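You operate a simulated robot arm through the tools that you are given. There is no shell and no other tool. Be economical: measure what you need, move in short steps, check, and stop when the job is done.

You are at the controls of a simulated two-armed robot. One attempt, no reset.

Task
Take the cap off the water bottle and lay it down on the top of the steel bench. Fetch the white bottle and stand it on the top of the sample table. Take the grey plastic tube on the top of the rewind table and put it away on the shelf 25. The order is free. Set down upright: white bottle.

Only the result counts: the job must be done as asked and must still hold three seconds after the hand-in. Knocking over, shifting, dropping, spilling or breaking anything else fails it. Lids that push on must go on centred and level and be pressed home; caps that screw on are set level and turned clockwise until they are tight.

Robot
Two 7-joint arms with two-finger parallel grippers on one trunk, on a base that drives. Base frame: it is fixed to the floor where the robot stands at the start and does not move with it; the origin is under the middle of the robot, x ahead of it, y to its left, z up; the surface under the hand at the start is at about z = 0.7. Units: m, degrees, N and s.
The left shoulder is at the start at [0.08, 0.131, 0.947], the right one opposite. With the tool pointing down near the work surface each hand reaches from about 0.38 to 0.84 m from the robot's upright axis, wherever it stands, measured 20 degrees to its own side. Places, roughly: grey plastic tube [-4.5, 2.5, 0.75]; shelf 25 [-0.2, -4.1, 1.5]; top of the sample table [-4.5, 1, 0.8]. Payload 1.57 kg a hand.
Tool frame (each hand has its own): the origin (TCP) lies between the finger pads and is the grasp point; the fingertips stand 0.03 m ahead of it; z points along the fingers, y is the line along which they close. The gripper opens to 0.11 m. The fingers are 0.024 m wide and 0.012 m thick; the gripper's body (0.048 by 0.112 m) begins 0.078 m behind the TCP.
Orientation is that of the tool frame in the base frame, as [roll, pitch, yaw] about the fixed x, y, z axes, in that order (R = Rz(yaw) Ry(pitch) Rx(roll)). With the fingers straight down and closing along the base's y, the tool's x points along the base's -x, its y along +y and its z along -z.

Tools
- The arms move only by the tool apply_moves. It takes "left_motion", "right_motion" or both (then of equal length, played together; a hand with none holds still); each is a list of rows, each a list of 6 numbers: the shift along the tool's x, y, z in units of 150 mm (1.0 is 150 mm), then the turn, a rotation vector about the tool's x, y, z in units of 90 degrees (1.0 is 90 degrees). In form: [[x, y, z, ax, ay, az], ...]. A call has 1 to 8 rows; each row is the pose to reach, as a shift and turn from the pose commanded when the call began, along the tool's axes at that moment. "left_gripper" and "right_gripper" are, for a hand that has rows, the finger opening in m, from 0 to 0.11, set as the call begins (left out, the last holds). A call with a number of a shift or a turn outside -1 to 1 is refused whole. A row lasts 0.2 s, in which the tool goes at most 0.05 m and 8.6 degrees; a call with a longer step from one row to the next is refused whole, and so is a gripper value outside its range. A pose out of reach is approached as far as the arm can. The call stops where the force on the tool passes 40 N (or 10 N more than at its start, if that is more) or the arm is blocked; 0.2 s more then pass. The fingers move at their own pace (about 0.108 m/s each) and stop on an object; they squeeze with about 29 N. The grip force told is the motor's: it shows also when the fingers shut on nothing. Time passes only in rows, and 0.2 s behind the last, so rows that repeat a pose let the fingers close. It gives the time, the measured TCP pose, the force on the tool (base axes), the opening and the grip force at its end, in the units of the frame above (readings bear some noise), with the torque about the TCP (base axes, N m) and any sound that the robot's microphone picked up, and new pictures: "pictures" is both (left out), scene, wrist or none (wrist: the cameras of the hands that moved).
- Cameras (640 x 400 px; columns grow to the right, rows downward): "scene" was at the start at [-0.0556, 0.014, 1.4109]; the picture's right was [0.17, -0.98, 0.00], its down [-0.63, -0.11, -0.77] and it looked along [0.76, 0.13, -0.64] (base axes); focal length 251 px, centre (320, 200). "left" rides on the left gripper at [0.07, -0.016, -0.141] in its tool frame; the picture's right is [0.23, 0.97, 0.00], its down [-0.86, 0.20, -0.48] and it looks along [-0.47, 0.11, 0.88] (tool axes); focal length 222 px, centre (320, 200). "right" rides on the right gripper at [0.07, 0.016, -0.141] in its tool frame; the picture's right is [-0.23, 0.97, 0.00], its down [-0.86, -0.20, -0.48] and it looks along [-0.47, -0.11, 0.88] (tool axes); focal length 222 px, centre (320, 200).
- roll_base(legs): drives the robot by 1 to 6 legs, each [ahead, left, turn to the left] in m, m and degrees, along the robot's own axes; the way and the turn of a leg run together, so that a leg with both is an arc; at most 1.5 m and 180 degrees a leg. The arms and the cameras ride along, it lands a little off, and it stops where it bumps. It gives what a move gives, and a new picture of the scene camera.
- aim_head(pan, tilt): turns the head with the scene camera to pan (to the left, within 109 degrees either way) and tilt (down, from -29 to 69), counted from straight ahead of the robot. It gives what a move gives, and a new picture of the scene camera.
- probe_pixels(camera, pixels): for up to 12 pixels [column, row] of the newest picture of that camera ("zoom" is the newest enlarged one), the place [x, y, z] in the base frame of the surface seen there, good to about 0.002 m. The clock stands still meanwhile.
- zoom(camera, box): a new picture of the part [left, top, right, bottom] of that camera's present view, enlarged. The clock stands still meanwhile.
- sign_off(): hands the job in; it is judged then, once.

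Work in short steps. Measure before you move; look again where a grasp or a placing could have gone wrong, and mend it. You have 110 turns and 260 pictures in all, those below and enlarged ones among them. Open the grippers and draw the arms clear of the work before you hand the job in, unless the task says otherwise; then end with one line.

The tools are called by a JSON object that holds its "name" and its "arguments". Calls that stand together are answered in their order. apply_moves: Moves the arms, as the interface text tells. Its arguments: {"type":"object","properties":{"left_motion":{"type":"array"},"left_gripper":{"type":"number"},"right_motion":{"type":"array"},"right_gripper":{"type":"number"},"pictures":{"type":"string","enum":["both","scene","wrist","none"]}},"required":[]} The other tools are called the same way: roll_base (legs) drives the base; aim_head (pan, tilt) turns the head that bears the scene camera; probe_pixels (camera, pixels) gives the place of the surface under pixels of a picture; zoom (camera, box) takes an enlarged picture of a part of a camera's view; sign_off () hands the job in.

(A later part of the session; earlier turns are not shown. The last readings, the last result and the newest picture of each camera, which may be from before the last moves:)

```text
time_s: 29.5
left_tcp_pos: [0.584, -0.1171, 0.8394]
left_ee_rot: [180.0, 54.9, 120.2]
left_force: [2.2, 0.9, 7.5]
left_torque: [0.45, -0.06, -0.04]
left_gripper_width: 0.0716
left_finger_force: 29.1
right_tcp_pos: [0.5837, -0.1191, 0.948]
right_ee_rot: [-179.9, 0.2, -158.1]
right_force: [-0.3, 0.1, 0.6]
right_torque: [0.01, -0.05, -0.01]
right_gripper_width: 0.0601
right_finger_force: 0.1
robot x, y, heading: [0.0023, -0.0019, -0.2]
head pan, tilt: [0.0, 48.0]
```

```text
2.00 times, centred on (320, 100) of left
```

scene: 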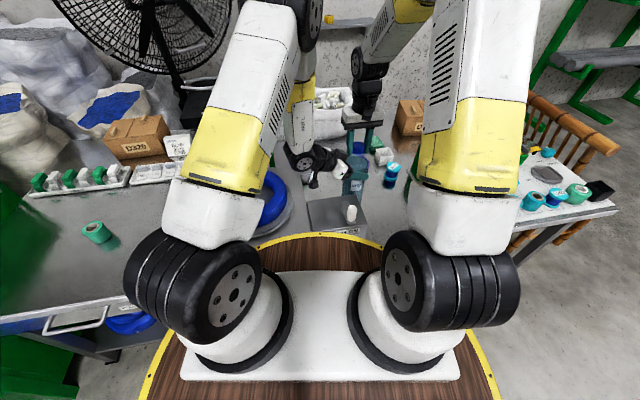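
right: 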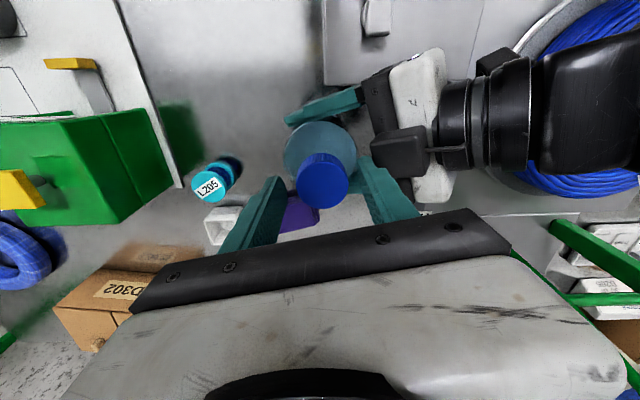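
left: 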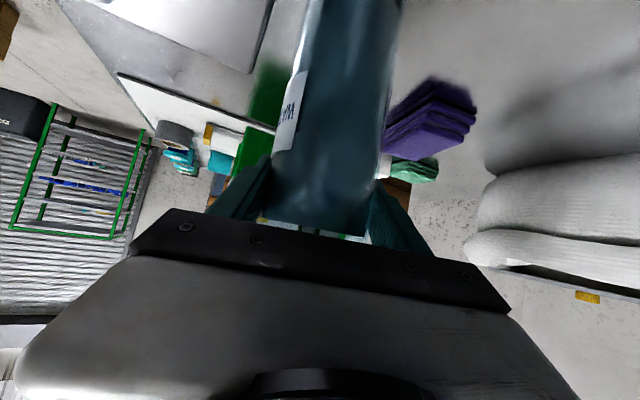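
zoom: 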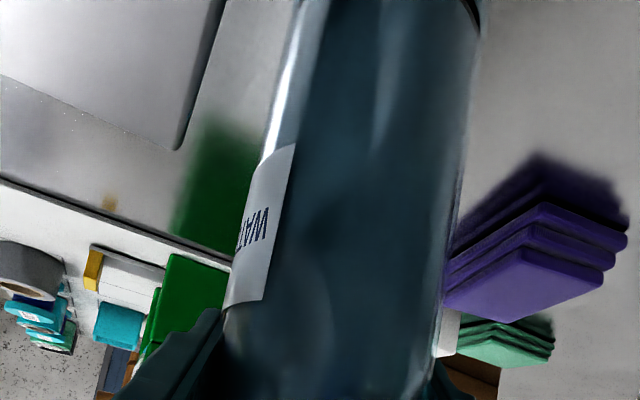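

Bottle hasn't rotated. I lower 4 mm, grip and turn another ~120°.

{"name": "apply_moves", "arguments": {"right_gripper": 0.0, "right_motion": [[0, 0, 0.03, 0, 0, 0], [0, 0, 0.03, 0, 0, 0], [0, 0, 0.03, 0, 0, 0], [0, 0, 0.03, 0, 0, 0]], "pictures": "none"}}

{"name": "apply_moves", "arguments": {"right_motion": [[0, 0, 0, 0, 0, -0.09], [0, 0, 0, 0, 0, -0.18], [0, 0, 0, 0, 0, -0.27], [0, 0, -0.002, 0, 0, -0.36], [0, 0, -0.003, 0, 0, -0.45], [0, 0, -0.004, 0, 0, -0.54], [0, 0, -0.005, 0, 0, -0.63], [0, 0, -0.006, 0, 0, -0.72]], "pictures": "none"}}

{"name": "apply_moves", "arguments": {"right_motion": [[0, 0, 0, 0, 0, -0.09], [0, 0, 0, 0, 0, -0.18], [0, 0, 0, 0, 0, -0.27], [0, 0, -0.002, 0, 0, -0.36], [0, 0, -0.003, 0, 0, -0.45], [0, 0, -0.004, 0, 0, -0.54], [0, 0, -0.015, 0, 0, -0.6], [0, 0, -0.03, 0, 0, -0.6]], "pictures": "wrist"}}

```text
time_s: 30.3
left_tcp_pos: [0.5849, -0.1181, 0.8395]
left_ee_rot: [180.0, 54.8, 120.4]
left_force: [-0.6, -0.1, 4.7]
left_torque: [0.5, 0.64, 0.0]
left_gripper_width: 0.0718
left_finger_force: 29.0
right_tcp_pos: [0.5854, -0.1193, 0.9439]
right_ee_rot: [-179.9, 0.3, -158.0]
right_force: [-0.7, -0.1, 4.5]
right_torque: [-0.02, 0.1, 0.02]
right_gripper_width: 0.0378
right_finger_force: 28.9
robot x, y, heading: [-0.0007, 0.0006, 0.1]
head pan, tilt: [0.0, 48.0]
stopped in row 4 (right hand): the force on the tool passed its limit at 41 N (the readings are from after the stop); the commanded pose is now the measured one
```

```text
time_s: 32.1
left_tcp_pos: [0.5851, -0.1173, 0.8381]
left_ee_rot: [180.0, 54.9, 120.3]
left_force: [2.0, -3.0, 4.0]
left_torque: [-0.03, -0.16, -0.03]
left_gripper_width: 0.0716
left_finger_force: 29.0
right_tcp_pos: [0.586, -0.1192, 0.9444]
right_ee_rot: [-179.6, 0.0, -93.2]
right_force: [0.5, 0.1, 0.8]
right_torque: [-0.04, 0.01, 0.01]
right_gripper_width: 0.0375
right_finger_force: 29.2
robot x, y, heading: [-0.0001, 0.0021, 0.2]
head pan, tilt: [0.0, 48.0]
```

```text
time_s: 33.9
left_tcp_pos: [0.5851, -0.1165, 0.8386]
left_ee_rot: [-179.9, 54.8, 120.2]
left_force: [-2.3, -1.0, 8.6]
left_torque: [0.36, -0.04, 0.01]
left_gripper_width: 0.0715
left_finger_force: 28.7
right_tcp_pos: [0.5854, -0.1185, 0.9497]
right_ee_rot: [-179.7, -0.3, -39.1]
right_force: [1.6, 0.6, -2.1]
right_torque: [0.0, -0.02, 0.01]
right_gripper_width: 0.0375
right_finger_force: 29.6
robot x, y, heading: [0.0016, 0.0016, -0.3]
head pan, tilt: [0.0, 48.0]
```

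right: 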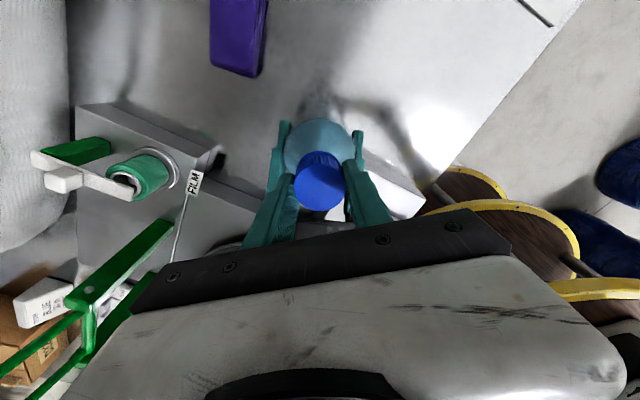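

Forces are now low after a 5 mm lift; I lift further 20 mm and look.

{"name": "apply_moves", "arguments": {"right_motion": [[0, 0, -0.05, 0, 0, 0], [0, 0, -0.1, 0, 0, 0], [0, 0, -0.2, 0, 0, 0]], "pictures": "wrist"}}

{"name": "zoom", "arguments": {"camera": "scene", "box": [270, 90, 430, 190]}}

```text
time_s: 34.7
left_tcp_pos: [0.5843, -0.1172, 0.8395]
left_ee_rot: [-180.0, 54.8, 120.3]
left_force: [-0.7, -1.1, 8.2]
left_torque: [0.18, 0.3, 0.04]
left_gripper_width: 0.0716
left_finger_force: 28.6
right_tcp_pos: [0.5852, -0.1184, 0.9792]
right_ee_rot: [-179.8, -0.3, -39.3]
right_force: [-0.7, 0.0, 0.4]
right_torque: [-0.02, -0.02, 0.02]
right_gripper_width: 0.0379
right_finger_force: 28.4
robot x, y, heading: [0.0024, 0.001, 0.1]
head pan, tilt: [0.0, 48.0]
```

right: 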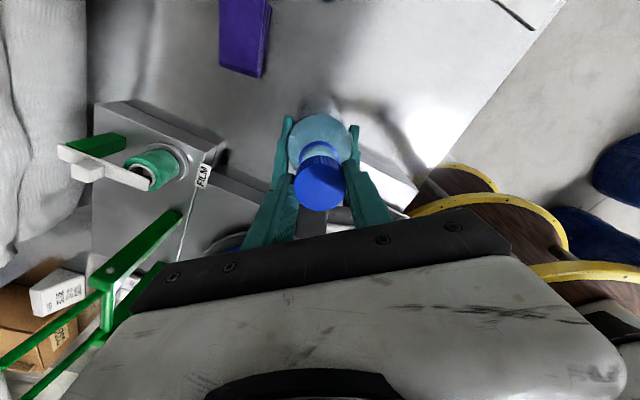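

```text
4.00 times, centred on (350, 140) of scene
```

zoom: 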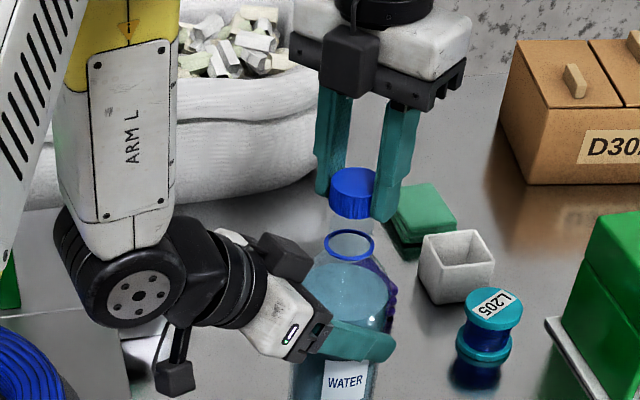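

The cap is off. I raise it clear with the right hand, then open the left and back straight out from the bottle.

{"name": "apply_moves", "arguments": {"right_motion": [[0, 0, -0.2, 0, 0, 0], [0, 0, -0.4, 0, 0, 0], [0, 0, -0.6, 0, 0, 0], [0, 0, -0.6, 0, 0, 0]], "left_motion": [[0, 0, 0, 0, 0, 0], [0, 0, 0, 0, 0, 0], [0, 0, 0, 0, 0, 0], [0, 0, 0, 0, 0, 0]], "left_gripper": 0.11, "pictures": "none"}}

{"name": "apply_moves", "arguments": {"left_motion": [[0, 0, -0.1, 0, 0, 0], [0, 0, -0.3, 0, 0, 0], [0, 0, -0.5, 0, 0, 0], [0, 0, -0.75, 0, 0, 0], [0, 0, -1.0, 0, 0, 0]], "pictures": "both"}}

```text
time_s: 35.7
left_tcp_pos: [0.5851, -0.1165, 0.8384]
left_ee_rot: [180.0, 54.8, 120.3]
left_force: [-0.3, -0.3, 0.3]
left_torque: [0.02, -0.01, -0.02]
left_gripper_width: 0.1101
left_finger_force: 0.1
right_tcp_pos: [0.5829, -0.1188, 1.0709]
right_ee_rot: [-179.8, -0.3, -39.4]
right_force: [0.1, -0.3, -0.3]
right_torque: [0.0, 0.01, 0.01]
right_gripper_width: 0.0377
right_finger_force: 28.9
robot x, y, heading: [0.0048, 0.0008, -0.0]
head pan, tilt: [0.0, 48.0]
```

```text
time_s: 36.9
left_tcp_pos: [0.5235, -0.013, 0.9264]
left_ee_rot: [179.9, 54.7, 120.1]
left_force: [-0.2, -0.3, 0.9]
left_torque: [-0.01, -0.02, -0.05]
left_gripper_width: 0.11
left_finger_force: 0.0
right_tcp_pos: [0.5838, -0.1187, 1.0702]
right_ee_rot: [-179.7, -0.1, -39.2]
right_force: [0.4, -0.5, 0.3]
right_torque: [0.03, 0.03, 0.01]
right_gripper_width: 0.0377
right_finger_force: 29.3
robot x, y, heading: [0.0031, 0.0014, -0.3]
head pan, tilt: [0.0, 48.0]
```

scene: 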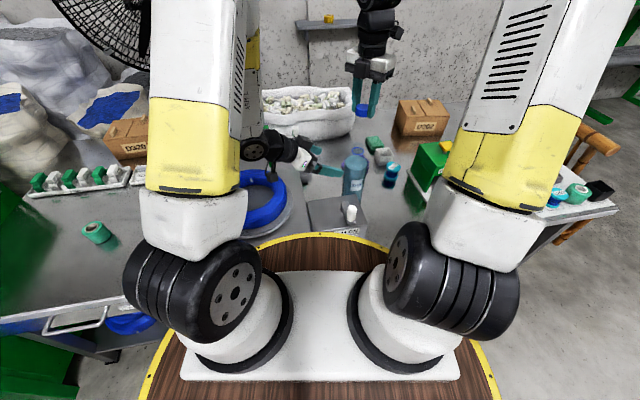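
left: 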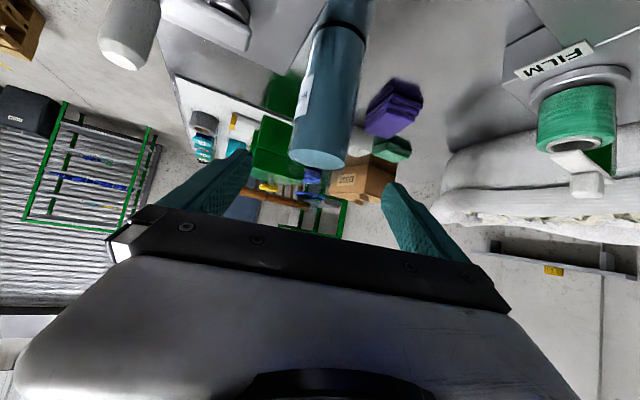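

Bottle stands free. I probe the bench area right of the bottle for a free spot for the cap.

{"name": "probe_pixels", "arguments": {"camera": "scene", "pixels": [[385, 205], [395, 215], [405, 200], [412, 185], [390, 195], [420, 190], [415, 168], [390, 175], [365, 205], [410, 215]]}}

{"name": "zoom", "arguments": {"camera": "scene", "box": [310, 130, 470, 230]}}

```text
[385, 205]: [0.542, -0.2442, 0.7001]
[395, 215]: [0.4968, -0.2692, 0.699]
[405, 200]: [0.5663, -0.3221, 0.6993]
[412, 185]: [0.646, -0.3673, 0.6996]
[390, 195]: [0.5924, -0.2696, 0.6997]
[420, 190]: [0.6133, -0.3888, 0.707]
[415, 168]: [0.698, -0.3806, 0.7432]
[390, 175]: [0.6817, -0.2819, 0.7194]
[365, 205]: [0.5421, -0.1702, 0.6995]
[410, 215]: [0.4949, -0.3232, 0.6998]
```

```text
4.00 times, centred on (390, 180) of scene
```

zoom: 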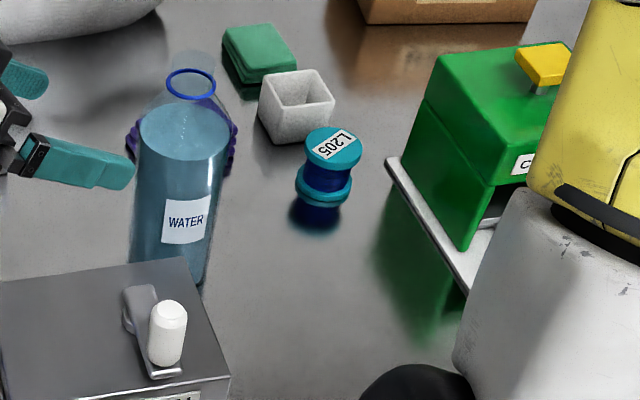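

Bench free at (0.53,-0.26). I carry the cap there at height, turning the wrist back ~55° for comfort.

{"name": "apply_moves", "arguments": {"right_motion": [[0.045, 0.137, 0, 0, 0, 0.09], [0.09, 0.273, 0, 0, 0, 0.18], [0.135, 0.41, 0, 0, 0, 0.27], [0.18, 0.546, 0, 0, 0, 0.36], [0.225, 0.683, 0, 0, 0, 0.45], [0.27, 0.82, 0, 0, 0, 0.54], [0.315, 0.956, 0, 0, 0, 0.61]], "pictures": "none"}}

{"name": "apply_moves", "arguments": {"right_motion": [[0, 0, 0.25, 0, 0, 0], [0, 0, 0.5, 0, 0, 0], [0, 0, 0.75, 0, 0, 0], [0, 0, 1.0, 0, 0, 0]], "pictures": "none"}}

{"name": "apply_moves", "arguments": {"right_motion": [[0, 0, 0.25, 0, 0, 0], [0, 0, 0.5, 0, 0, 0], [0, 0, 0.75, 0, 0, 0], [0, 0, 0.95, 0, 0, 0]], "pictures": "both"}}

```text
time_s: 38.5
left_tcp_pos: [0.5234, -0.0134, 0.9252]
left_ee_rot: [179.9, 54.8, 120.3]
left_force: [-0.1, 0.7, 0.9]
left_torque: [-0.02, -0.02, -0.02]
left_gripper_width: 0.11
left_finger_force: 0.0
right_tcp_pos: [0.5305, -0.2603, 1.0695]
right_ee_rot: [-179.6, 0.0, -94.3]
right_force: [-0.2, -0.1, -0.3]
right_torque: [-0.01, 0.0, -0.02]
right_gripper_width: 0.0377
right_finger_force: 28.9
robot x, y, heading: [-0.0001, 0.0014, -0.0]
head pan, tilt: [0.0, 48.0]
```

```text
time_s: 39.5
left_tcp_pos: [0.5238, -0.0133, 0.9266]
left_ee_rot: [180.0, 54.8, 120.2]
left_force: [-0.9, 0.7, -0.1]
left_torque: [0.0, 0.0, 0.03]
left_gripper_width: 0.1098
left_finger_force: 0.1
right_tcp_pos: [0.5304, -0.2603, 0.9194]
right_ee_rot: [-179.7, 0.1, -94.2]
right_force: [-0.5, 0.0, -0.9]
right_torque: [-0.03, -0.01, 0.0]
right_gripper_width: 0.0376
right_finger_force: 28.8
robot x, y, heading: [-0.0035, 0.0005, 0.2]
head pan, tilt: [0.0, 48.0]
```

```text
time_s: 40.5
left_tcp_pos: [0.5238, -0.0119, 0.925]
left_ee_rot: [-179.9, 54.8, 120.2]
left_force: [-0.8, 0.1, 0.3]
left_torque: [-0.01, -0.01, 0.04]
left_gripper_width: 0.1101
left_finger_force: 0.1
right_tcp_pos: [0.5335, -0.2619, 0.7767]
right_ee_rot: [-179.6, 0.1, -94.0]
right_force: [0.0, 0.5, 0.2]
right_torque: [0.01, -0.01, 0.01]
right_gripper_width: 0.0377
right_finger_force: 28.8
robot x, y, heading: [0.0005, 0.0016, -0.1]
head pan, tilt: [0.0, 48.0]
```

scene: 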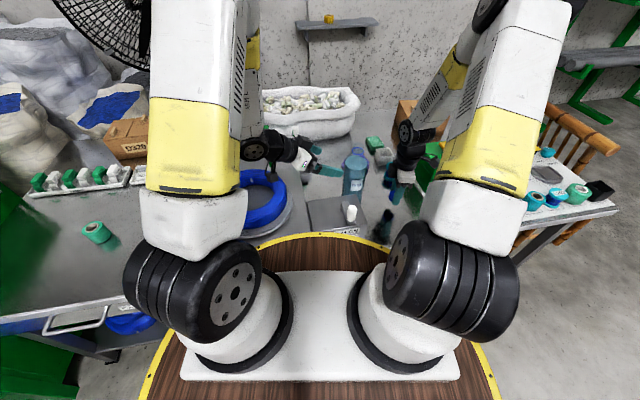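
right: 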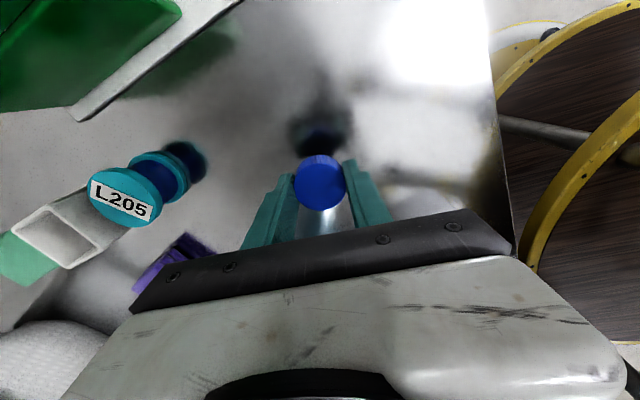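

I lower in small steps until contact; the cap bottom should be ~0.04 below the TCP.

{"name": "probe_pixels", "arguments": {"camera": "right", "pixels": [[320, 185], [320, 160], [310, 158]]}}

{"name": "apply_moves", "arguments": {"right_motion": [[0, 0, 0.08, 0, 0, 0], [0, 0, 0.16, 0, 0, 0], [0, 0, 0.2, 0, 0, 0], [0, 0, 0.23, 0, 0, 0]], "pictures": "wrist"}}

```text
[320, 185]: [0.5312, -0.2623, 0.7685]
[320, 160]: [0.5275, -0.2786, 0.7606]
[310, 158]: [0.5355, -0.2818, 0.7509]
```

```text
time_s: 41.5
left_tcp_pos: [0.5235, -0.0114, 0.9253]
left_ee_rot: [-180.0, 54.8, 120.3]
left_force: [0.3, 0.9, -0.5]
left_torque: [0.02, 0.02, 0.0]
left_gripper_width: 0.11
left_finger_force: 0.1
right_tcp_pos: [0.5318, -0.2615, 0.742]
right_ee_rot: [-179.7, 0.0, -94.1]
right_force: [0.0, -0.3, -0.5]
right_torque: [-0.02, 0.01, 0.01]
right_gripper_width: 0.0379
right_finger_force: 29.0
robot x, y, heading: [0.0018, 0.0014, 0.1]
head pan, tilt: [0.0, 48.0]
```

right: 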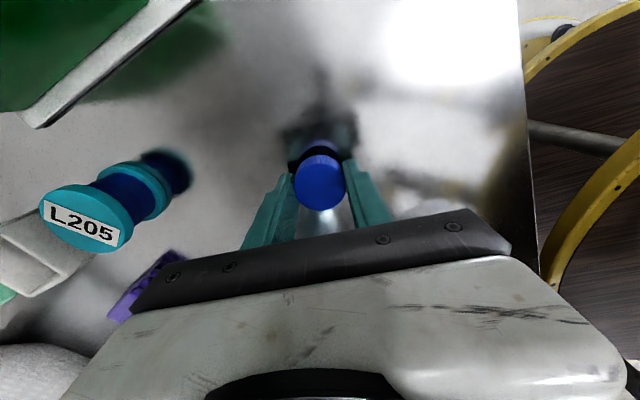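

No contact yet; reflection shows a small gap. I go down gently another ~9 mm watching for contact.

{"name": "apply_moves", "arguments": {"right_motion": [[0, 0, 0.015, 0, 0, 0], [0, 0, 0.03, 0, 0, 0], [0, 0, 0.04, 0, 0, 0], [0, 0, 0.05, 0, 0, 0], [0, 0, 0.06, 0, 0, 0]], "pictures": "wrist"}}

{"name": "zoom", "arguments": {"camera": "right", "box": [240, 110, 400, 210]}}

```text
time_s: 42.7
left_tcp_pos: [0.5236, -0.0125, 0.9263]
left_ee_rot: [179.9, 54.7, 120.3]
left_force: [-0.5, 0.1, -0.3]
left_torque: [-0.01, 0.02, 0.03]
left_gripper_width: 0.1098
left_finger_force: 0.0
right_tcp_pos: [0.5335, -0.2602, 0.7338]
right_ee_rot: [-179.7, 0.2, -94.1]
right_force: [-0.4, 1.2, -0.9]
right_torque: [-0.04, 0.0, 0.01]
right_gripper_width: 0.0378
right_finger_force: 29.4
robot x, y, heading: [0.003, 0.0, 0.0]
head pan, tilt: [0.0, 48.0]
```

right: 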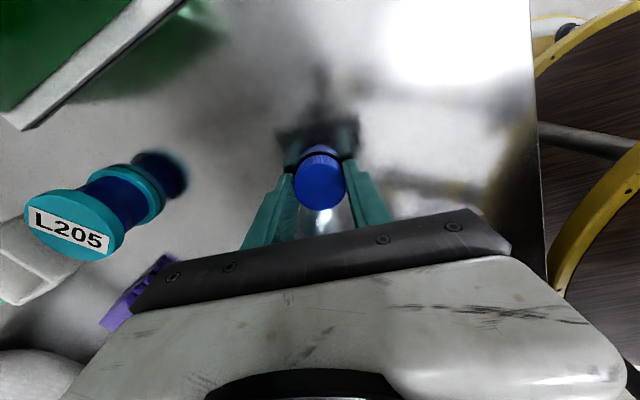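

```text
4.00 times, centred on (320, 160) of right
```

zoom: 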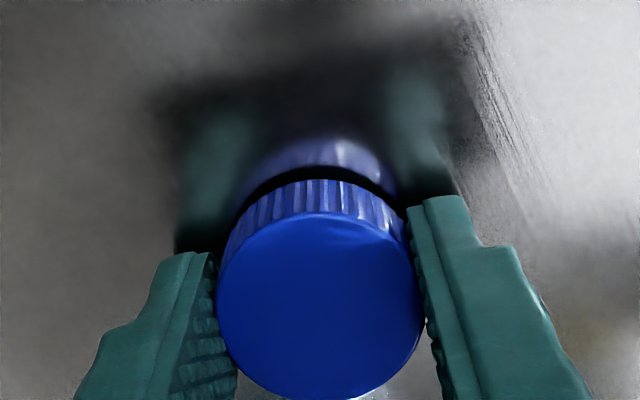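

Only a sliver of gap left. Down 2 mm, open, and rise.

{"name": "apply_moves", "arguments": {"right_motion": [[0, 0, 0.008, 0, 0, 0], [0, 0, 0.016, 0, 0, 0]], "pictures": "none"}}

{"name": "apply_moves", "arguments": {"right_gripper": 0.06, "right_motion": [[0, 0, 0, 0, 0, 0], [0, 0, 0, 0, 0, 0], [0, 0, -0.2, 0, 0, 0], [0, 0, -0.5, 0, 0, 0], [0, 0, -0.8, 0, 0, 0], [0, 0, -1, 0, 0, 0]], "pictures": "wrist"}}

```text
time_s: 43.3
left_tcp_pos: [0.524, -0.0111, 0.9267]
left_ee_rot: [180.0, 54.7, 120.3]
left_force: [0.3, 0.4, 0.2]
left_torque: [0.01, 0.0, -0.01]
left_gripper_width: 0.1102
left_finger_force: 0.0
right_tcp_pos: [0.5331, -0.2603, 0.7311]
right_ee_rot: [-179.6, 0.1, -94.1]
right_force: [0.6, -0.4, -0.7]
right_torque: [0.03, -0.02, -0.01]
right_gripper_width: 0.0378
right_finger_force: 28.7
robot x, y, heading: [-0.0012, -0.0019, 0.1]
head pan, tilt: [0.0, 48.0]
```

```text
time_s: 44.7
left_tcp_pos: [0.5227, -0.0125, 0.9265]
left_ee_rot: [180.0, 54.7, 120.3]
left_force: [0.4, -0.4, -0.5]
left_torque: [-0.02, 0.02, 0.02]
left_gripper_width: 0.1099
left_finger_force: 0.1
right_tcp_pos: [0.531, -0.2612, 0.8811]
right_ee_rot: [-179.7, 0.1, -94.1]
right_force: [0.6, -0.7, 0.3]
right_torque: [-0.03, 0.0, -0.02]
right_gripper_width: 0.0601
right_finger_force: 0.1
robot x, y, heading: [0.0028, 0.0018, -0.2]
head pan, tilt: [0.0, 48.0]
```

right: 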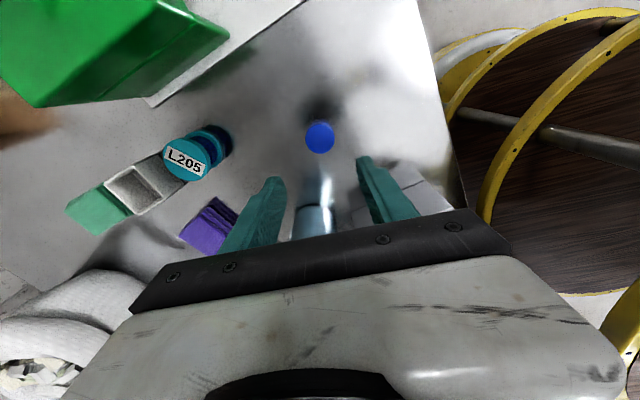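

The cap lies on the bench at (0.53,-0.26). Now the right rises out of the way while the left withdraws and levels for the white bottle.

{"name": "apply_moves", "arguments": {"left_motion": [[0, 0, -0.25, 0, 0, 0], [0, 0, -0.5, 0, 0, 0], [0, 0, -0.75, 0, 0, 0], [0, 0, -1, 0, 0, 0]], "right_motion": [[0, 0, -0.25, 0, 0, 0], [0, 0, -0.5, 0, 0, 0], [0, 0, -0.75, 0, 0, 0], [0, 0, -1, 0, 0, 0]], "pictures": "none"}}

{"name": "apply_moves", "arguments": {"left_motion": [[-0.064, 0.038, -0.125, 0, 0.087, 0], [-0.127, 0.076, -0.25, 0, 0.175, 0], [-0.19, 0.114, -0.375, 0, 0.262, 0], [-0.254, 0.153, -0.5, 0, 0.349, 0], [-0.318, 0.19, -0.625, 0, 0.437, 0], [-0.381, 0.229, -0.75, 0, 0.524, 0], [-0.445, 0.267, -0.875, 0, 0.611, 0]], "right_motion": [[0, 0, -0.1, 0, 0, 0.09], [0, 0, -0.2, 0, 0, 0.18], [0, 0, -0.3, 0, 0, 0.27], [0, 0, -0.4, 0, 0, 0.36], [0, 0, -0.4, 0, 0, 0.45], [0, 0, -0.4, 0, 0, 0.54], [0, 0, -0.4, 0, 0, 0.63]], "pictures": "none"}}

{"name": "apply_moves", "arguments": {"left_motion": [[0.136, 0.012, 0, 0, 0, -0.095], [0.27, 0.025, 0, 0, 0, -0.19], [0.41, 0.037, 0, 0, 0, -0.286], [0.54, 0.05, 0, 0, 0, -0.381], [0.68, 0.062, 0, 0, 0, -0.476], [0.81, 0.075, 0, 0, 0, -0.571], [0.95, 0.087, 0, 0, 0, -0.667]], "pictures": "wrist"}}

```text
time_s: 45.7
left_tcp_pos: [0.4612, 0.095, 1.0122]
left_ee_rot: [180.0, 54.8, 120.2]
left_force: [0.6, -1.0, -0.8]
left_torque: [-0.02, -0.01, -0.02]
left_gripper_width: 0.1105
left_finger_force: 0.1
right_tcp_pos: [0.5314, -0.2611, 1.032]
right_ee_rot: [-179.7, 0.1, -94.2]
right_force: [-0.3, -0.4, 0.2]
right_torque: [0.05, 0.0, 0.0]
right_gripper_width: 0.06
right_finger_force: 0.1
robot x, y, heading: [0.0013, 0.0037, 0.1]
head pan, tilt: [0.0, 48.0]
```

```text
time_s: 47.3
left_tcp_pos: [0.4605, 0.1754, 1.1419]
left_ee_rot: [180.0, -0.3, 120.2]
left_force: [0.2, 0.3, 0.1]
left_torque: [0.03, -0.02, -0.02]
left_gripper_width: 0.11
left_finger_force: 0.0
right_tcp_pos: [0.5301, -0.2606, 1.0909]
right_ee_rot: [-179.7, 0.3, -150.9]
right_force: [0.2, -1.5, 0.1]
right_torque: [-0.01, -0.03, -0.01]
right_gripper_width: 0.0597
right_finger_force: 0.0
robot x, y, heading: [0.0017, 0.003, 0.1]
head pan, tilt: [0.0, 48.0]
```

```text
time_s: 48.9
left_tcp_pos: [0.4007, 0.3032, 1.1422]
left_ee_rot: [180.0, -0.1, -179.6]
left_force: [0.4, -1.2, 0.3]
left_torque: [0.02, 0.02, -0.01]
left_gripper_width: 0.11
left_finger_force: 0.0
right_tcp_pos: [0.5299, -0.2609, 1.0914]
right_ee_rot: [-179.8, 0.1, -150.8]
right_force: [0.5, -0.4, -0.3]
right_torque: [0.02, 0.0, -0.03]
right_gripper_width: 0.0599
right_finger_force: 0.1
robot x, y, heading: [0.0001, 0.0031, -0.3]
head pan, tilt: [0.0, 48.0]
```

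left: 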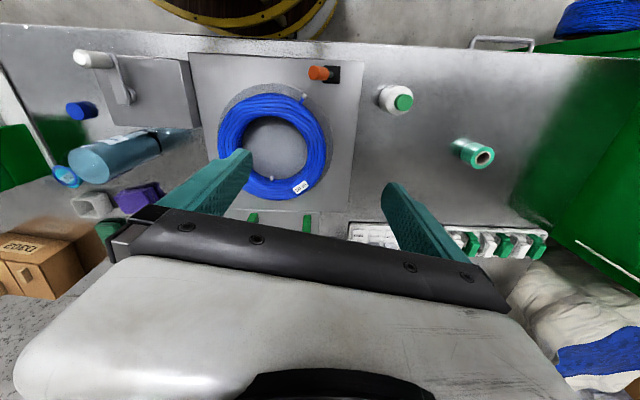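

White bottle is at left (396,100). I move over (0.335,0.46) and down part way.

{"name": "apply_moves", "arguments": {"left_motion": [[0.11, 0.25, 0, 0, 0, 0], [0.22, 0.5, 0, 0, 0, 0], [0.33, 0.75, 0.25, 0, 0, 0], [0.44, 1.0, 0.5, 0, 0, 0], [0.44, 1.0, 0.75, 0, 0, 0], [0.44, 1, 1.0, 0, 0, 0]], "pictures": "wrist"}}

{"name": "zoom", "arguments": {"camera": "left", "box": [220, 50, 420, 175]}}

```text
refused: row 3 steps farther than a row can; nothing moved
```

```text
3.20 times, centred on (320, 112) of left
```

zoom: 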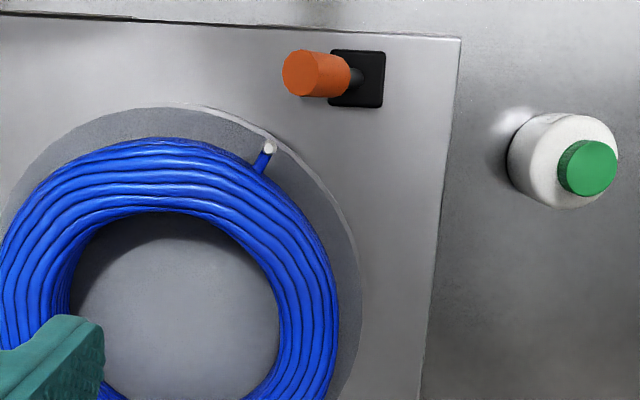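

Step too long; I split it into lateral then down.

{"name": "apply_moves", "arguments": {"left_motion": [[0.11, 0.25, 0, 0, 0, 0], [0.22, 0.5, 0, 0, 0, 0], [0.33, 0.75, 0.1, 0, 0, 0], [0.44, 1.0, 0.2, 0, 0, 0], [0.44, 1.0, 0.45, 0, 0, 0], [0.44, 1, 0.7, 0, 0, 0], [0.44, 1, 1, 0, 0, 0]], "pictures": "wrist"}}

{"name": "zoom", "arguments": {"camera": "left", "box": [220, 50, 420, 175]}}

```text
time_s: 50.5
left_tcp_pos: [0.3334, 0.4548, 0.9924]
left_ee_rot: [179.8, -0.2, -179.7]
left_force: [-0.1, -0.1, -0.9]
left_torque: [0.02, -0.04, -0.02]
left_gripper_width: 0.11
left_finger_force: 0.1
right_tcp_pos: [0.5311, -0.2605, 1.0915]
right_ee_rot: [-179.9, 0.2, -150.9]
right_force: [-0.7, 0.5, 0.9]
right_torque: [0.05, -0.01, -0.01]
right_gripper_width: 0.0601
right_finger_force: 0.1
robot x, y, heading: [0.0016, -0.0007, 0.1]
head pan, tilt: [0.0, 48.0]
```

left: 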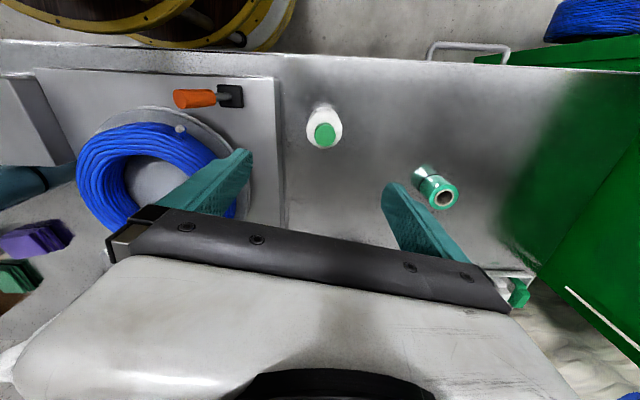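

```text
3.20 times, centred on (320, 112) of left
```

zoom: 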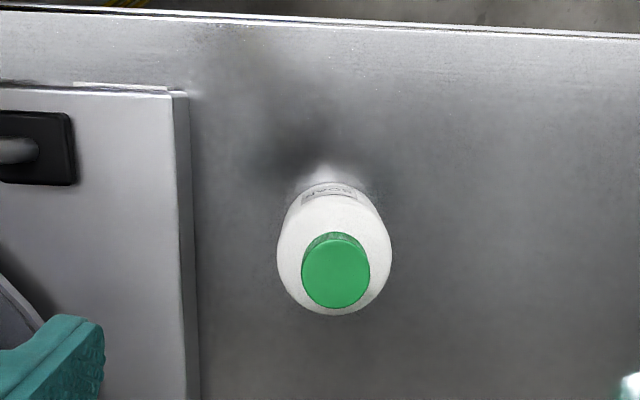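

I probe the green cap and the bottle's shoulders for centring.

{"name": "probe_pixels", "arguments": {"camera": "zoom", "pixels": [[336, 272], [305, 272], [367, 272], [336, 245], [336, 303], [285, 255], [388, 255], [336, 312], [330, 200]]}}

```text
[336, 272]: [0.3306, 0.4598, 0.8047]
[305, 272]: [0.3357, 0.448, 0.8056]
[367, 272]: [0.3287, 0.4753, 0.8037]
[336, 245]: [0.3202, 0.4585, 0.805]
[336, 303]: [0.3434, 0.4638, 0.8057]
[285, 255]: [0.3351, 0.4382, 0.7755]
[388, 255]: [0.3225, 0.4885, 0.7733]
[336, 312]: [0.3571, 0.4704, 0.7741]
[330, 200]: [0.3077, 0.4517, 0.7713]
```

Centre ≈(0.332,0.462). I descend around it and close.

{"name": "apply_moves", "arguments": {"left_motion": [[0.01, 0.047, 0.1, 0, 0, 0], [0.01, 0.047, 0.4, 0, 0, 0], [0.01, 0.047, 0.7, 0, 0, 0], [0.01, 0.047, 1.0, 0, 0, 0]], "pictures": "none"}}

{"name": "apply_moves", "arguments": {"left_motion": [[0, 0, 0.25, 0, 0, 0], [0, 0, 0.5, 0, 0, 0], [0, 0, 0.64, 0, 0, 0]], "pictures": "wrist"}}

{"name": "apply_moves", "arguments": {"left_gripper": 0.0, "left_motion": [[0, 0, 0, 0, 0, 0], [0, 0, 0, 0, 0, 0], [0, 0, 0, 0, 0, 0], [0, 0, 0, 0, 0, 0]], "pictures": "wrist"}}

```text
time_s: 51.5
left_tcp_pos: [0.3317, 0.4599, 0.8427]
left_ee_rot: [179.9, -0.1, -179.7]
left_force: [0.1, -0.3, 0.4]
left_torque: [0.0, -0.03, -0.02]
left_gripper_width: 0.1099
left_finger_force: 0.0
right_tcp_pos: [0.5296, -0.26, 1.0924]
right_ee_rot: [-179.9, 0.4, -150.8]
right_force: [-0.4, 0.1, -0.5]
right_torque: [0.05, -0.05, 0.06]
right_gripper_width: 0.0601
right_finger_force: 0.2
robot x, y, heading: [0.0021, -0.0003, 0.2]
head pan, tilt: [0.0, 48.0]
```

```text
time_s: 52.3
left_tcp_pos: [0.3313, 0.4618, 0.7461]
left_ee_rot: [179.8, -0.1, -179.7]
left_force: [0.0, 0.1, -0.2]
left_torque: [0.03, -0.01, 0.01]
left_gripper_width: 0.1099
left_finger_force: 0.2
right_tcp_pos: [0.5302, -0.2596, 1.0894]
right_ee_rot: [-179.9, 0.3, -150.9]
right_force: [-0.8, -0.1, 0.7]
right_torque: [-0.04, 0.0, -0.01]
right_gripper_width: 0.0599
right_finger_force: 0.1
robot x, y, heading: [-0.0011, 0.0016, -0.5]
head pan, tilt: [0.0, 48.0]
```

left: 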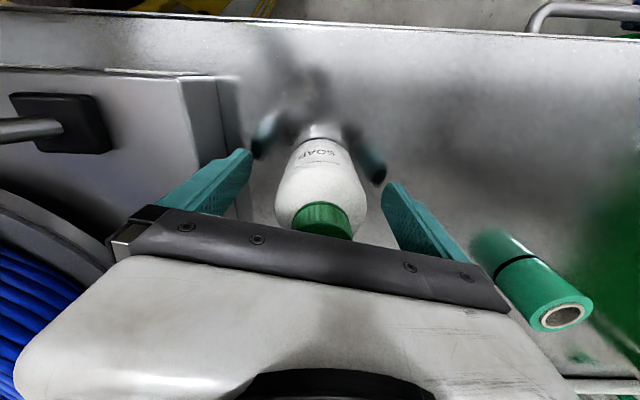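

```text
time_s: 53.3
left_tcp_pos: [0.3314, 0.4615, 0.7463]
left_ee_rot: [179.9, -0.1, -179.7]
left_force: [0.1, -0.2, 0.6]
left_torque: [0.02, 0.0, -0.03]
left_gripper_width: 0.057
left_finger_force: 29.4
right_tcp_pos: [0.5301, -0.2597, 1.0912]
right_ee_rot: [-179.8, 0.3, -150.8]
right_force: [0.7, -0.2, -0.3]
right_torque: [-0.03, -0.02, 0.0]
right_gripper_width: 0.0598
right_finger_force: 0.1
robot x, y, heading: [-0.0034, 0.0012, -0.0]
head pan, tilt: [0.0, 48.0]
```

left: 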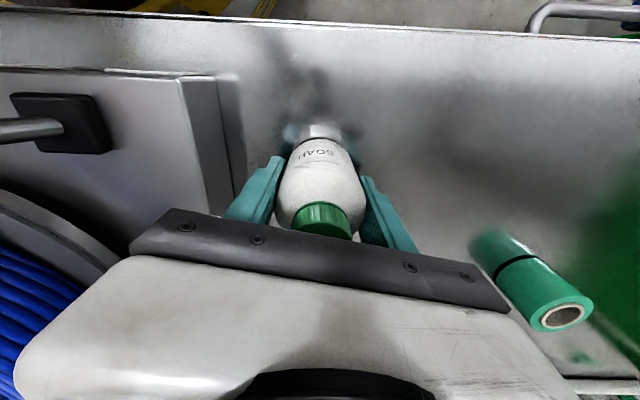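

Gripped (0.057 wide). Lift straight up 0.3 m and pull both hands in for travel.

{"name": "apply_moves", "arguments": {"left_motion": [[0, 0, -0.2, 0, 0, 0], [0, 0, -0.4, 0, 0, 0], [0, 0, -0.7, 0, 0, 0], [0, 0, -1, 0, 0, 0]], "pictures": "none"}}

{"name": "apply_moves", "arguments": {"left_motion": [[0, 0, -0.3, 0, 0, 0], [0, 0, -0.6, 0, 0, 0], [0, 0, -0.9, 0, 0, 0], [0, 0, -0.9, 0, 0, 0], [0, 0, -0.9, 0, 0, 0]], "right_motion": [[0.1, 0, 0, 0, 0, 0.05], [0.25, -0.1, 0, 0, 0, 0.13], [0.45, -0.2, 0, 0, 0, 0.2], [0.65, -0.3, 0, 0, 0, 0.26], [0.85, -0.4, 0, 0, 0, 0.32]], "pictures": "none"}}

{"name": "aim_head", "arguments": {"pan": 100, "tilt": 20}}

{"name": "aim_head", "arguments": {"pan": -100, "tilt": 20}}

```text
time_s: 54.3
left_tcp_pos: [0.3323, 0.4616, 0.8971]
left_ee_rot: [179.9, -0.1, -179.6]
left_force: [1.0, 0.3, -1.7]
left_torque: [-0.02, 0.03, 0.03]
left_gripper_width: 0.0569
left_finger_force: 28.7
right_tcp_pos: [0.5306, -0.2599, 1.0909]
right_ee_rot: [-179.8, 0.3, -150.8]
right_force: [-0.3, -0.2, 0.1]
right_torque: [0.0, 0.01, -0.01]
right_gripper_width: 0.0601
right_finger_force: 0.0
robot x, y, heading: [-0.0014, 0.0004, 0.0]
head pan, tilt: [0.0, 48.0]
```

```text
time_s: 55.5
left_tcp_pos: [0.3325, 0.4608, 1.032]
left_ee_rot: [179.9, -0.1, -179.7]
left_force: [0.5, 0.3, -2.2]
left_torque: [-0.05, 0.02, -0.02]
left_gripper_width: 0.0569
left_finger_force: 28.8
right_tcp_pos: [0.4483, -0.3759, 1.0911]
right_ee_rot: [-180.0, 0.4, -179.7]
right_force: [0.1, -0.8, 0.1]
right_torque: [0.0, 0.03, 0.03]
right_gripper_width: 0.06
right_finger_force: 0.2
robot x, y, heading: [-0.0023, 0.0046, 0.1]
head pan, tilt: [0.0, 48.0]
```

```text
time_s: 57.2
left_tcp_pos: [0.3311, 0.4628, 1.0319]
left_ee_rot: [179.9, -0.1, -179.7]
left_force: [-0.6, -0.1, -1.6]
left_torque: [0.02, -0.02, -0.04]
left_gripper_width: 0.0568
left_finger_force: 29.2
right_tcp_pos: [0.4472, -0.3752, 1.0905]
right_ee_rot: [179.9, 0.5, -179.5]
right_force: [0.5, -0.9, -0.4]
right_torque: [0.02, 0.0, -0.02]
right_gripper_width: 0.0598
right_finger_force: 0.1
robot x, y, heading: [0.0002, -0.001, -0.1]
head pan, tilt: [100.0, 20.0]
```

scene: 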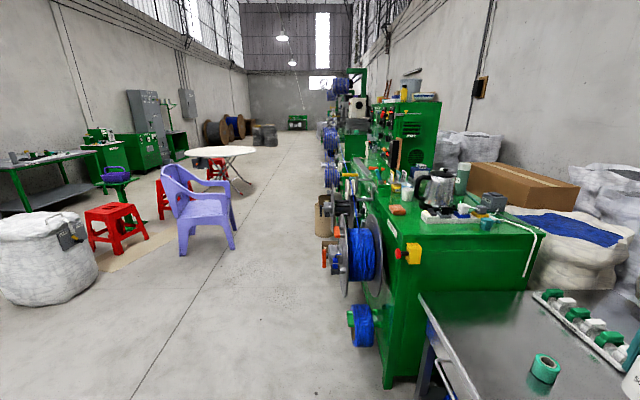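

```text
time_s: 60.2
left_tcp_pos: [0.3327, 0.4609, 1.0309]
left_ee_rot: [180.0, -0.1, -179.7]
left_force: [0.4, 0.5, -2.4]
left_torque: [-0.01, 0.01, -0.02]
left_gripper_width: 0.0568
left_finger_force: 28.7
right_tcp_pos: [0.4473, -0.3756, 1.0898]
right_ee_rot: [-180.0, 0.4, -179.4]
right_force: [-0.3, 0.2, 0.4]
right_torque: [0.03, 0.0, -0.01]
right_gripper_width: 0.0598
right_finger_force: 0.1
robot x, y, heading: [-0.0035, -0.0017, 0.0]
head pan, tilt: [-100.0, 20.0]
```

scene: 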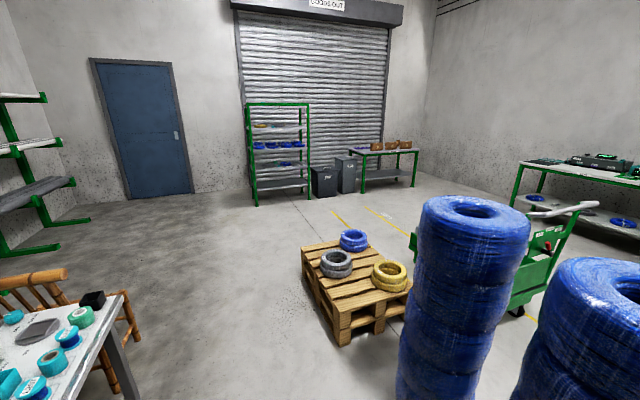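

The green rack at (280,150) is likely shelf 25. I probe key landmarks, then look further behind.

{"name": "probe_pixels", "arguments": {"camera": "scene", "pixels": [[470, 210], [440, 330], [600, 300], [560, 350], [380, 340], [265, 130], [280, 188], [380, 150], [580, 170], [540, 290], [280, 165], [520, 380]]}}

{"name": "zoom", "arguments": {"camera": "scene", "box": [230, 90, 330, 215]}}

{"name": "aim_head", "arguments": {"pan": 109, "tilt": 35}}

```text
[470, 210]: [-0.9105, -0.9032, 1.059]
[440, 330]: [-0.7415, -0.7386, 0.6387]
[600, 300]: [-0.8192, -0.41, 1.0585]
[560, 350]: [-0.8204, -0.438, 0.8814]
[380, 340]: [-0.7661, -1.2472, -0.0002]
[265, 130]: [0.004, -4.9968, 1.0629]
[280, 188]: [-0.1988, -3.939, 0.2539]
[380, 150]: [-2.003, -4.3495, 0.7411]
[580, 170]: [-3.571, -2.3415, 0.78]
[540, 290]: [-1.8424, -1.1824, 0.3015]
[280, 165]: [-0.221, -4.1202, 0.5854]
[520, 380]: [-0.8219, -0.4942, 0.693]
```

```text
3.20 times, centred on (280, 152) of scene
```

zoom: 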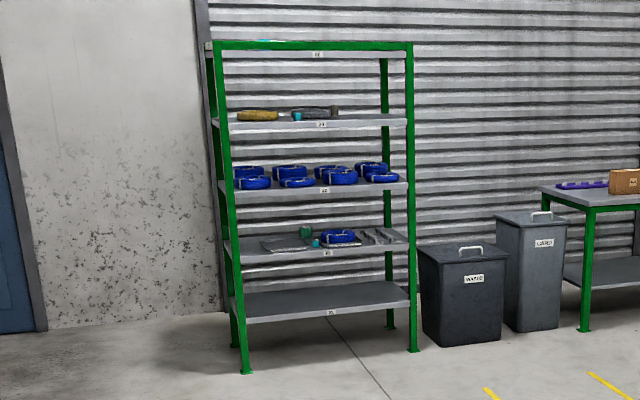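

```text
time_s: 63.2
left_tcp_pos: [0.3321, 0.4616, 1.0316]
left_ee_rot: [179.9, 0.0, -179.6]
left_force: [0.3, -0.6, -1.2]
left_torque: [0.01, -0.01, 0.0]
left_gripper_width: 0.0567
left_finger_force: 29.4
right_tcp_pos: [0.4473, -0.3754, 1.0907]
right_ee_rot: [180.0, 0.5, -179.5]
right_force: [-0.3, -0.7, -0.2]
right_torque: [0.0, -0.02, 0.01]
right_gripper_width: 0.0601
right_finger_force: 0.1
robot x, y, heading: [0.0001, -0.0016, 0.0]
head pan, tilt: [108.9, 35.0]
```

scene: 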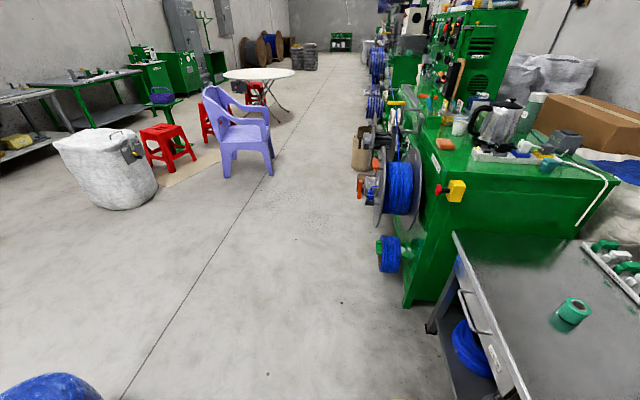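

I probe this side: tables at (90,77) and (20,95), sack, stools, and the coil stack at (40,385).

{"name": "probe_pixels", "arguments": {"camera": "scene", "pixels": [[95, 78], [20, 97], [60, 150], [140, 195], [185, 165], [235, 165], [380, 265], [410, 300], [40, 385], [100, 395], [130, 70], [30, 92]]}}

{"name": "zoom", "arguments": {"camera": "scene", "box": [0, 30, 200, 155]}}

```text
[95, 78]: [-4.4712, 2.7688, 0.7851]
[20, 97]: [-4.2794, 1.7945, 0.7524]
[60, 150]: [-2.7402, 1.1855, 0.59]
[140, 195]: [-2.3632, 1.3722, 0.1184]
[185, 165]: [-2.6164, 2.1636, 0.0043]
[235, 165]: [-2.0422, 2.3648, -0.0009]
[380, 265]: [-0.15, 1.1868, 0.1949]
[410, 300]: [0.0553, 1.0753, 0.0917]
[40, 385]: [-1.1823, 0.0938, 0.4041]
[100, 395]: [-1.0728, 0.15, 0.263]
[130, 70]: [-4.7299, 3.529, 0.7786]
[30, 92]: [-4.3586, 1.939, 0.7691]
```

```text
3.20 times, centred on (100, 92) of scene
```

zoom: 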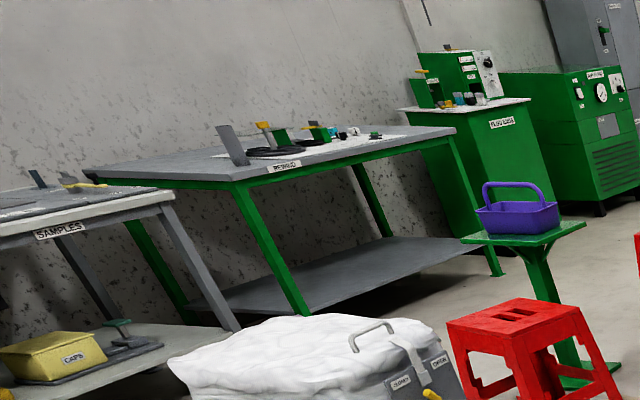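

Clear plan: back out diagonally (hands trailing), keeping between the coil stacks (−0.8,−0.4)/(−1.2,0) and the machine. First I tuck the left hand a little.

{"name": "apply_moves", "arguments": {"left_motion": [[-0.1, -0.2, -0.1, 0, 0, 0], [-0.2, -0.4, -0.2, 0, 0, 0], [-0.3, -0.6, -0.35, 0, 0, 0], [-0.4, -0.8, -0.5, 0, 0, 0]], "right_motion": [[0, 0.1, -0.1, 0, 0, 0], [0, 0.2, -0.2, 0, 0, 0], [0, 0.35, -0.2, 0, 0, 0], [0, 0.5, -0.2, 0, 0, 0]], "pictures": "none"}}

{"name": "roll_base", "arguments": {"legs": [[-0.35, 0.3, 0], [-0.65, 0.55, 0]]}}

```text
time_s: 64.2
left_tcp_pos: [0.3941, 0.3412, 1.106]
left_ee_rot: [180.0, -0.2, -179.8]
left_force: [0.0, 0.7, -2.8]
left_torque: [0.0, 0.0, 0.02]
left_gripper_width: 0.0568
left_finger_force: 29.4
right_tcp_pos: [0.4469, -0.2995, 1.1204]
right_ee_rot: [180.0, 0.5, -179.7]
right_force: [-0.3, 0.8, -0.2]
right_torque: [-0.01, 0.03, 0.01]
right_gripper_width: 0.0598
right_finger_force: 0.0
robot x, y, heading: [-0.0014, -0.0005, 0.0]
head pan, tilt: [108.9, 35.0]
```

```text
time_s: 71.1
left_tcp_pos: [-0.6135, 1.1942, 1.1063]
left_ee_rot: [179.9, -0.1, -179.4]
left_force: [1.1, 0.5, -2.1]
left_torque: [-0.02, -0.01, -0.01]
left_gripper_width: 0.0568
left_finger_force: 28.6
right_tcp_pos: [-0.5566, 0.5527, 1.1195]
right_ee_rot: [179.9, 0.3, -179.2]
right_force: [0.4, -0.1, 0.3]
right_torque: [0.0, 0.01, 0.0]
right_gripper_width: 0.0599
right_finger_force: 0.1
robot x, y, heading: [-1.0019, 0.8495, 0.5]
head pan, tilt: [108.9, 35.0]
```

scene: 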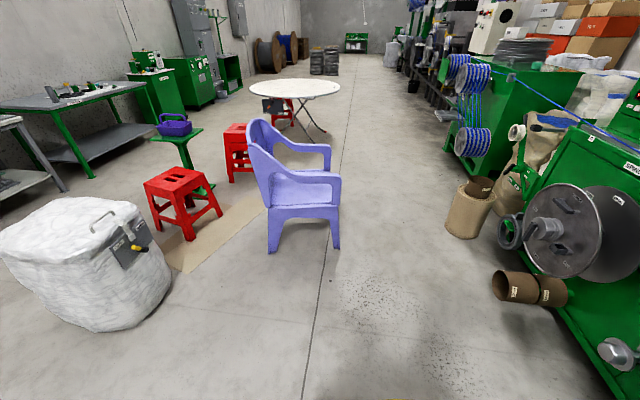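

Next I back further to about (-1.7,0.5) and turn around.

{"name": "roll_base", "arguments": {"legs": [[-0.75, -0.3, 0], [0, 0, 180]]}}

{"name": "aim_head", "arguments": {"pan": 0, "tilt": 30}}

```text
time_s: 82.8
left_tcp_pos: [-2.1426, 0.2024, 1.1053]
left_ee_rot: [179.9, 0.0, 1.2]
left_force: [0.1, 0.3, -1.2]
left_torque: [0.03, -0.01, 0.04]
left_gripper_width: 0.0569
left_finger_force: 29.0
right_tcp_pos: [-2.2045, 0.843, 1.1199]
right_ee_rot: [-180.0, 0.3, 1.2]
right_force: [-0.3, 0.1, -0.4]
right_torque: [0.06, -0.01, -0.02]
right_gripper_width: 0.06
right_finger_force: 0.1
robot x, y, heading: [-1.7541, 0.5488, -179.3]
head pan, tilt: [108.9, 35.0]
```

scene: 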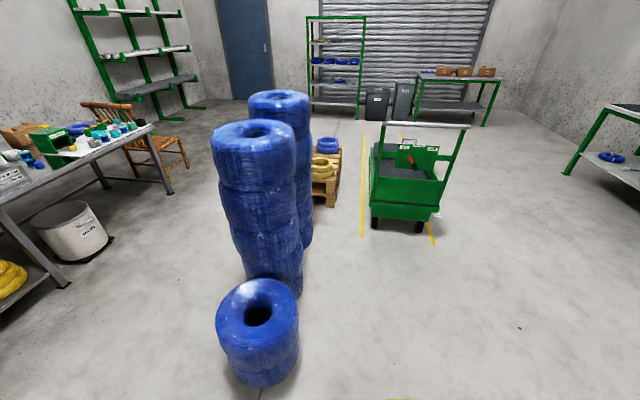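

```text
time_s: 84.7
left_tcp_pos: [-2.1413, 0.2039, 1.1065]
left_ee_rot: [180.0, -0.1, 1.1]
left_force: [-0.4, -0.7, -0.8]
left_torque: [-0.01, -0.02, 0.02]
left_gripper_width: 0.0568
left_finger_force: 28.8
right_tcp_pos: [-2.2052, 0.8446, 1.1212]
right_ee_rot: [180.0, 0.4, 1.3]
right_force: [-1.4, 0.0, 0.1]
right_torque: [-0.02, -0.01, 0.0]
right_gripper_width: 0.06
right_finger_force: 0.1
robot x, y, heading: [-1.7551, 0.548, -179.3]
head pan, tilt: [0.0, 30.0]
```

scene: 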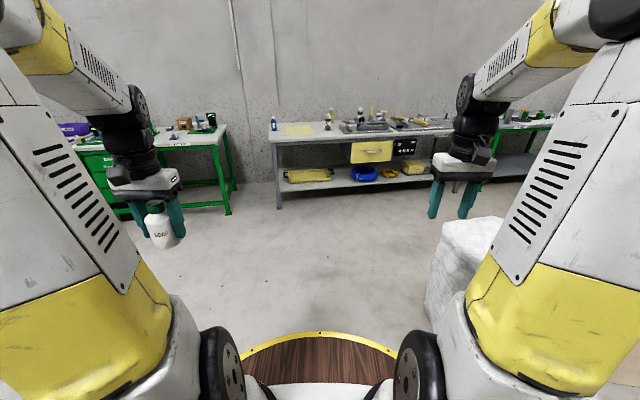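

The sample table lies ahead (columns 270–460). I probe its top and front edge.

{"name": "zoom", "arguments": {"camera": "scene", "box": [250, 90, 470, 220]}}

{"name": "probe_pixels", "arguments": {"camera": "scene", "pixels": [[280, 142], [325, 139], [400, 135], [450, 129], [300, 130], [325, 133], [345, 130], [280, 200], [271, 120], [310, 124]]}}

```text
2.91 times, centred on (360, 155) of scene
```

zoom: 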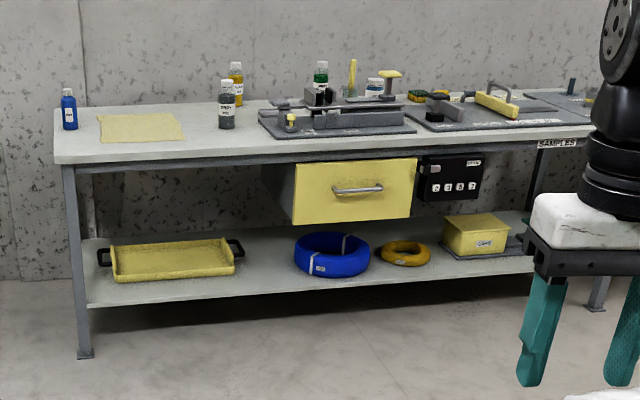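

```text
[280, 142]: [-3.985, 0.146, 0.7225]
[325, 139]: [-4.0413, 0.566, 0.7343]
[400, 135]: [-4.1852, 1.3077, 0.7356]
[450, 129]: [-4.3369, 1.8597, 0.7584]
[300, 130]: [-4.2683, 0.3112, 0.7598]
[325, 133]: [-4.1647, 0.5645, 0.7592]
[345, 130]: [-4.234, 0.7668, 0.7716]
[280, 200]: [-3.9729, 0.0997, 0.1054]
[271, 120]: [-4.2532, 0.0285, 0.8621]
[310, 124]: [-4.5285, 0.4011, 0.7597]
```

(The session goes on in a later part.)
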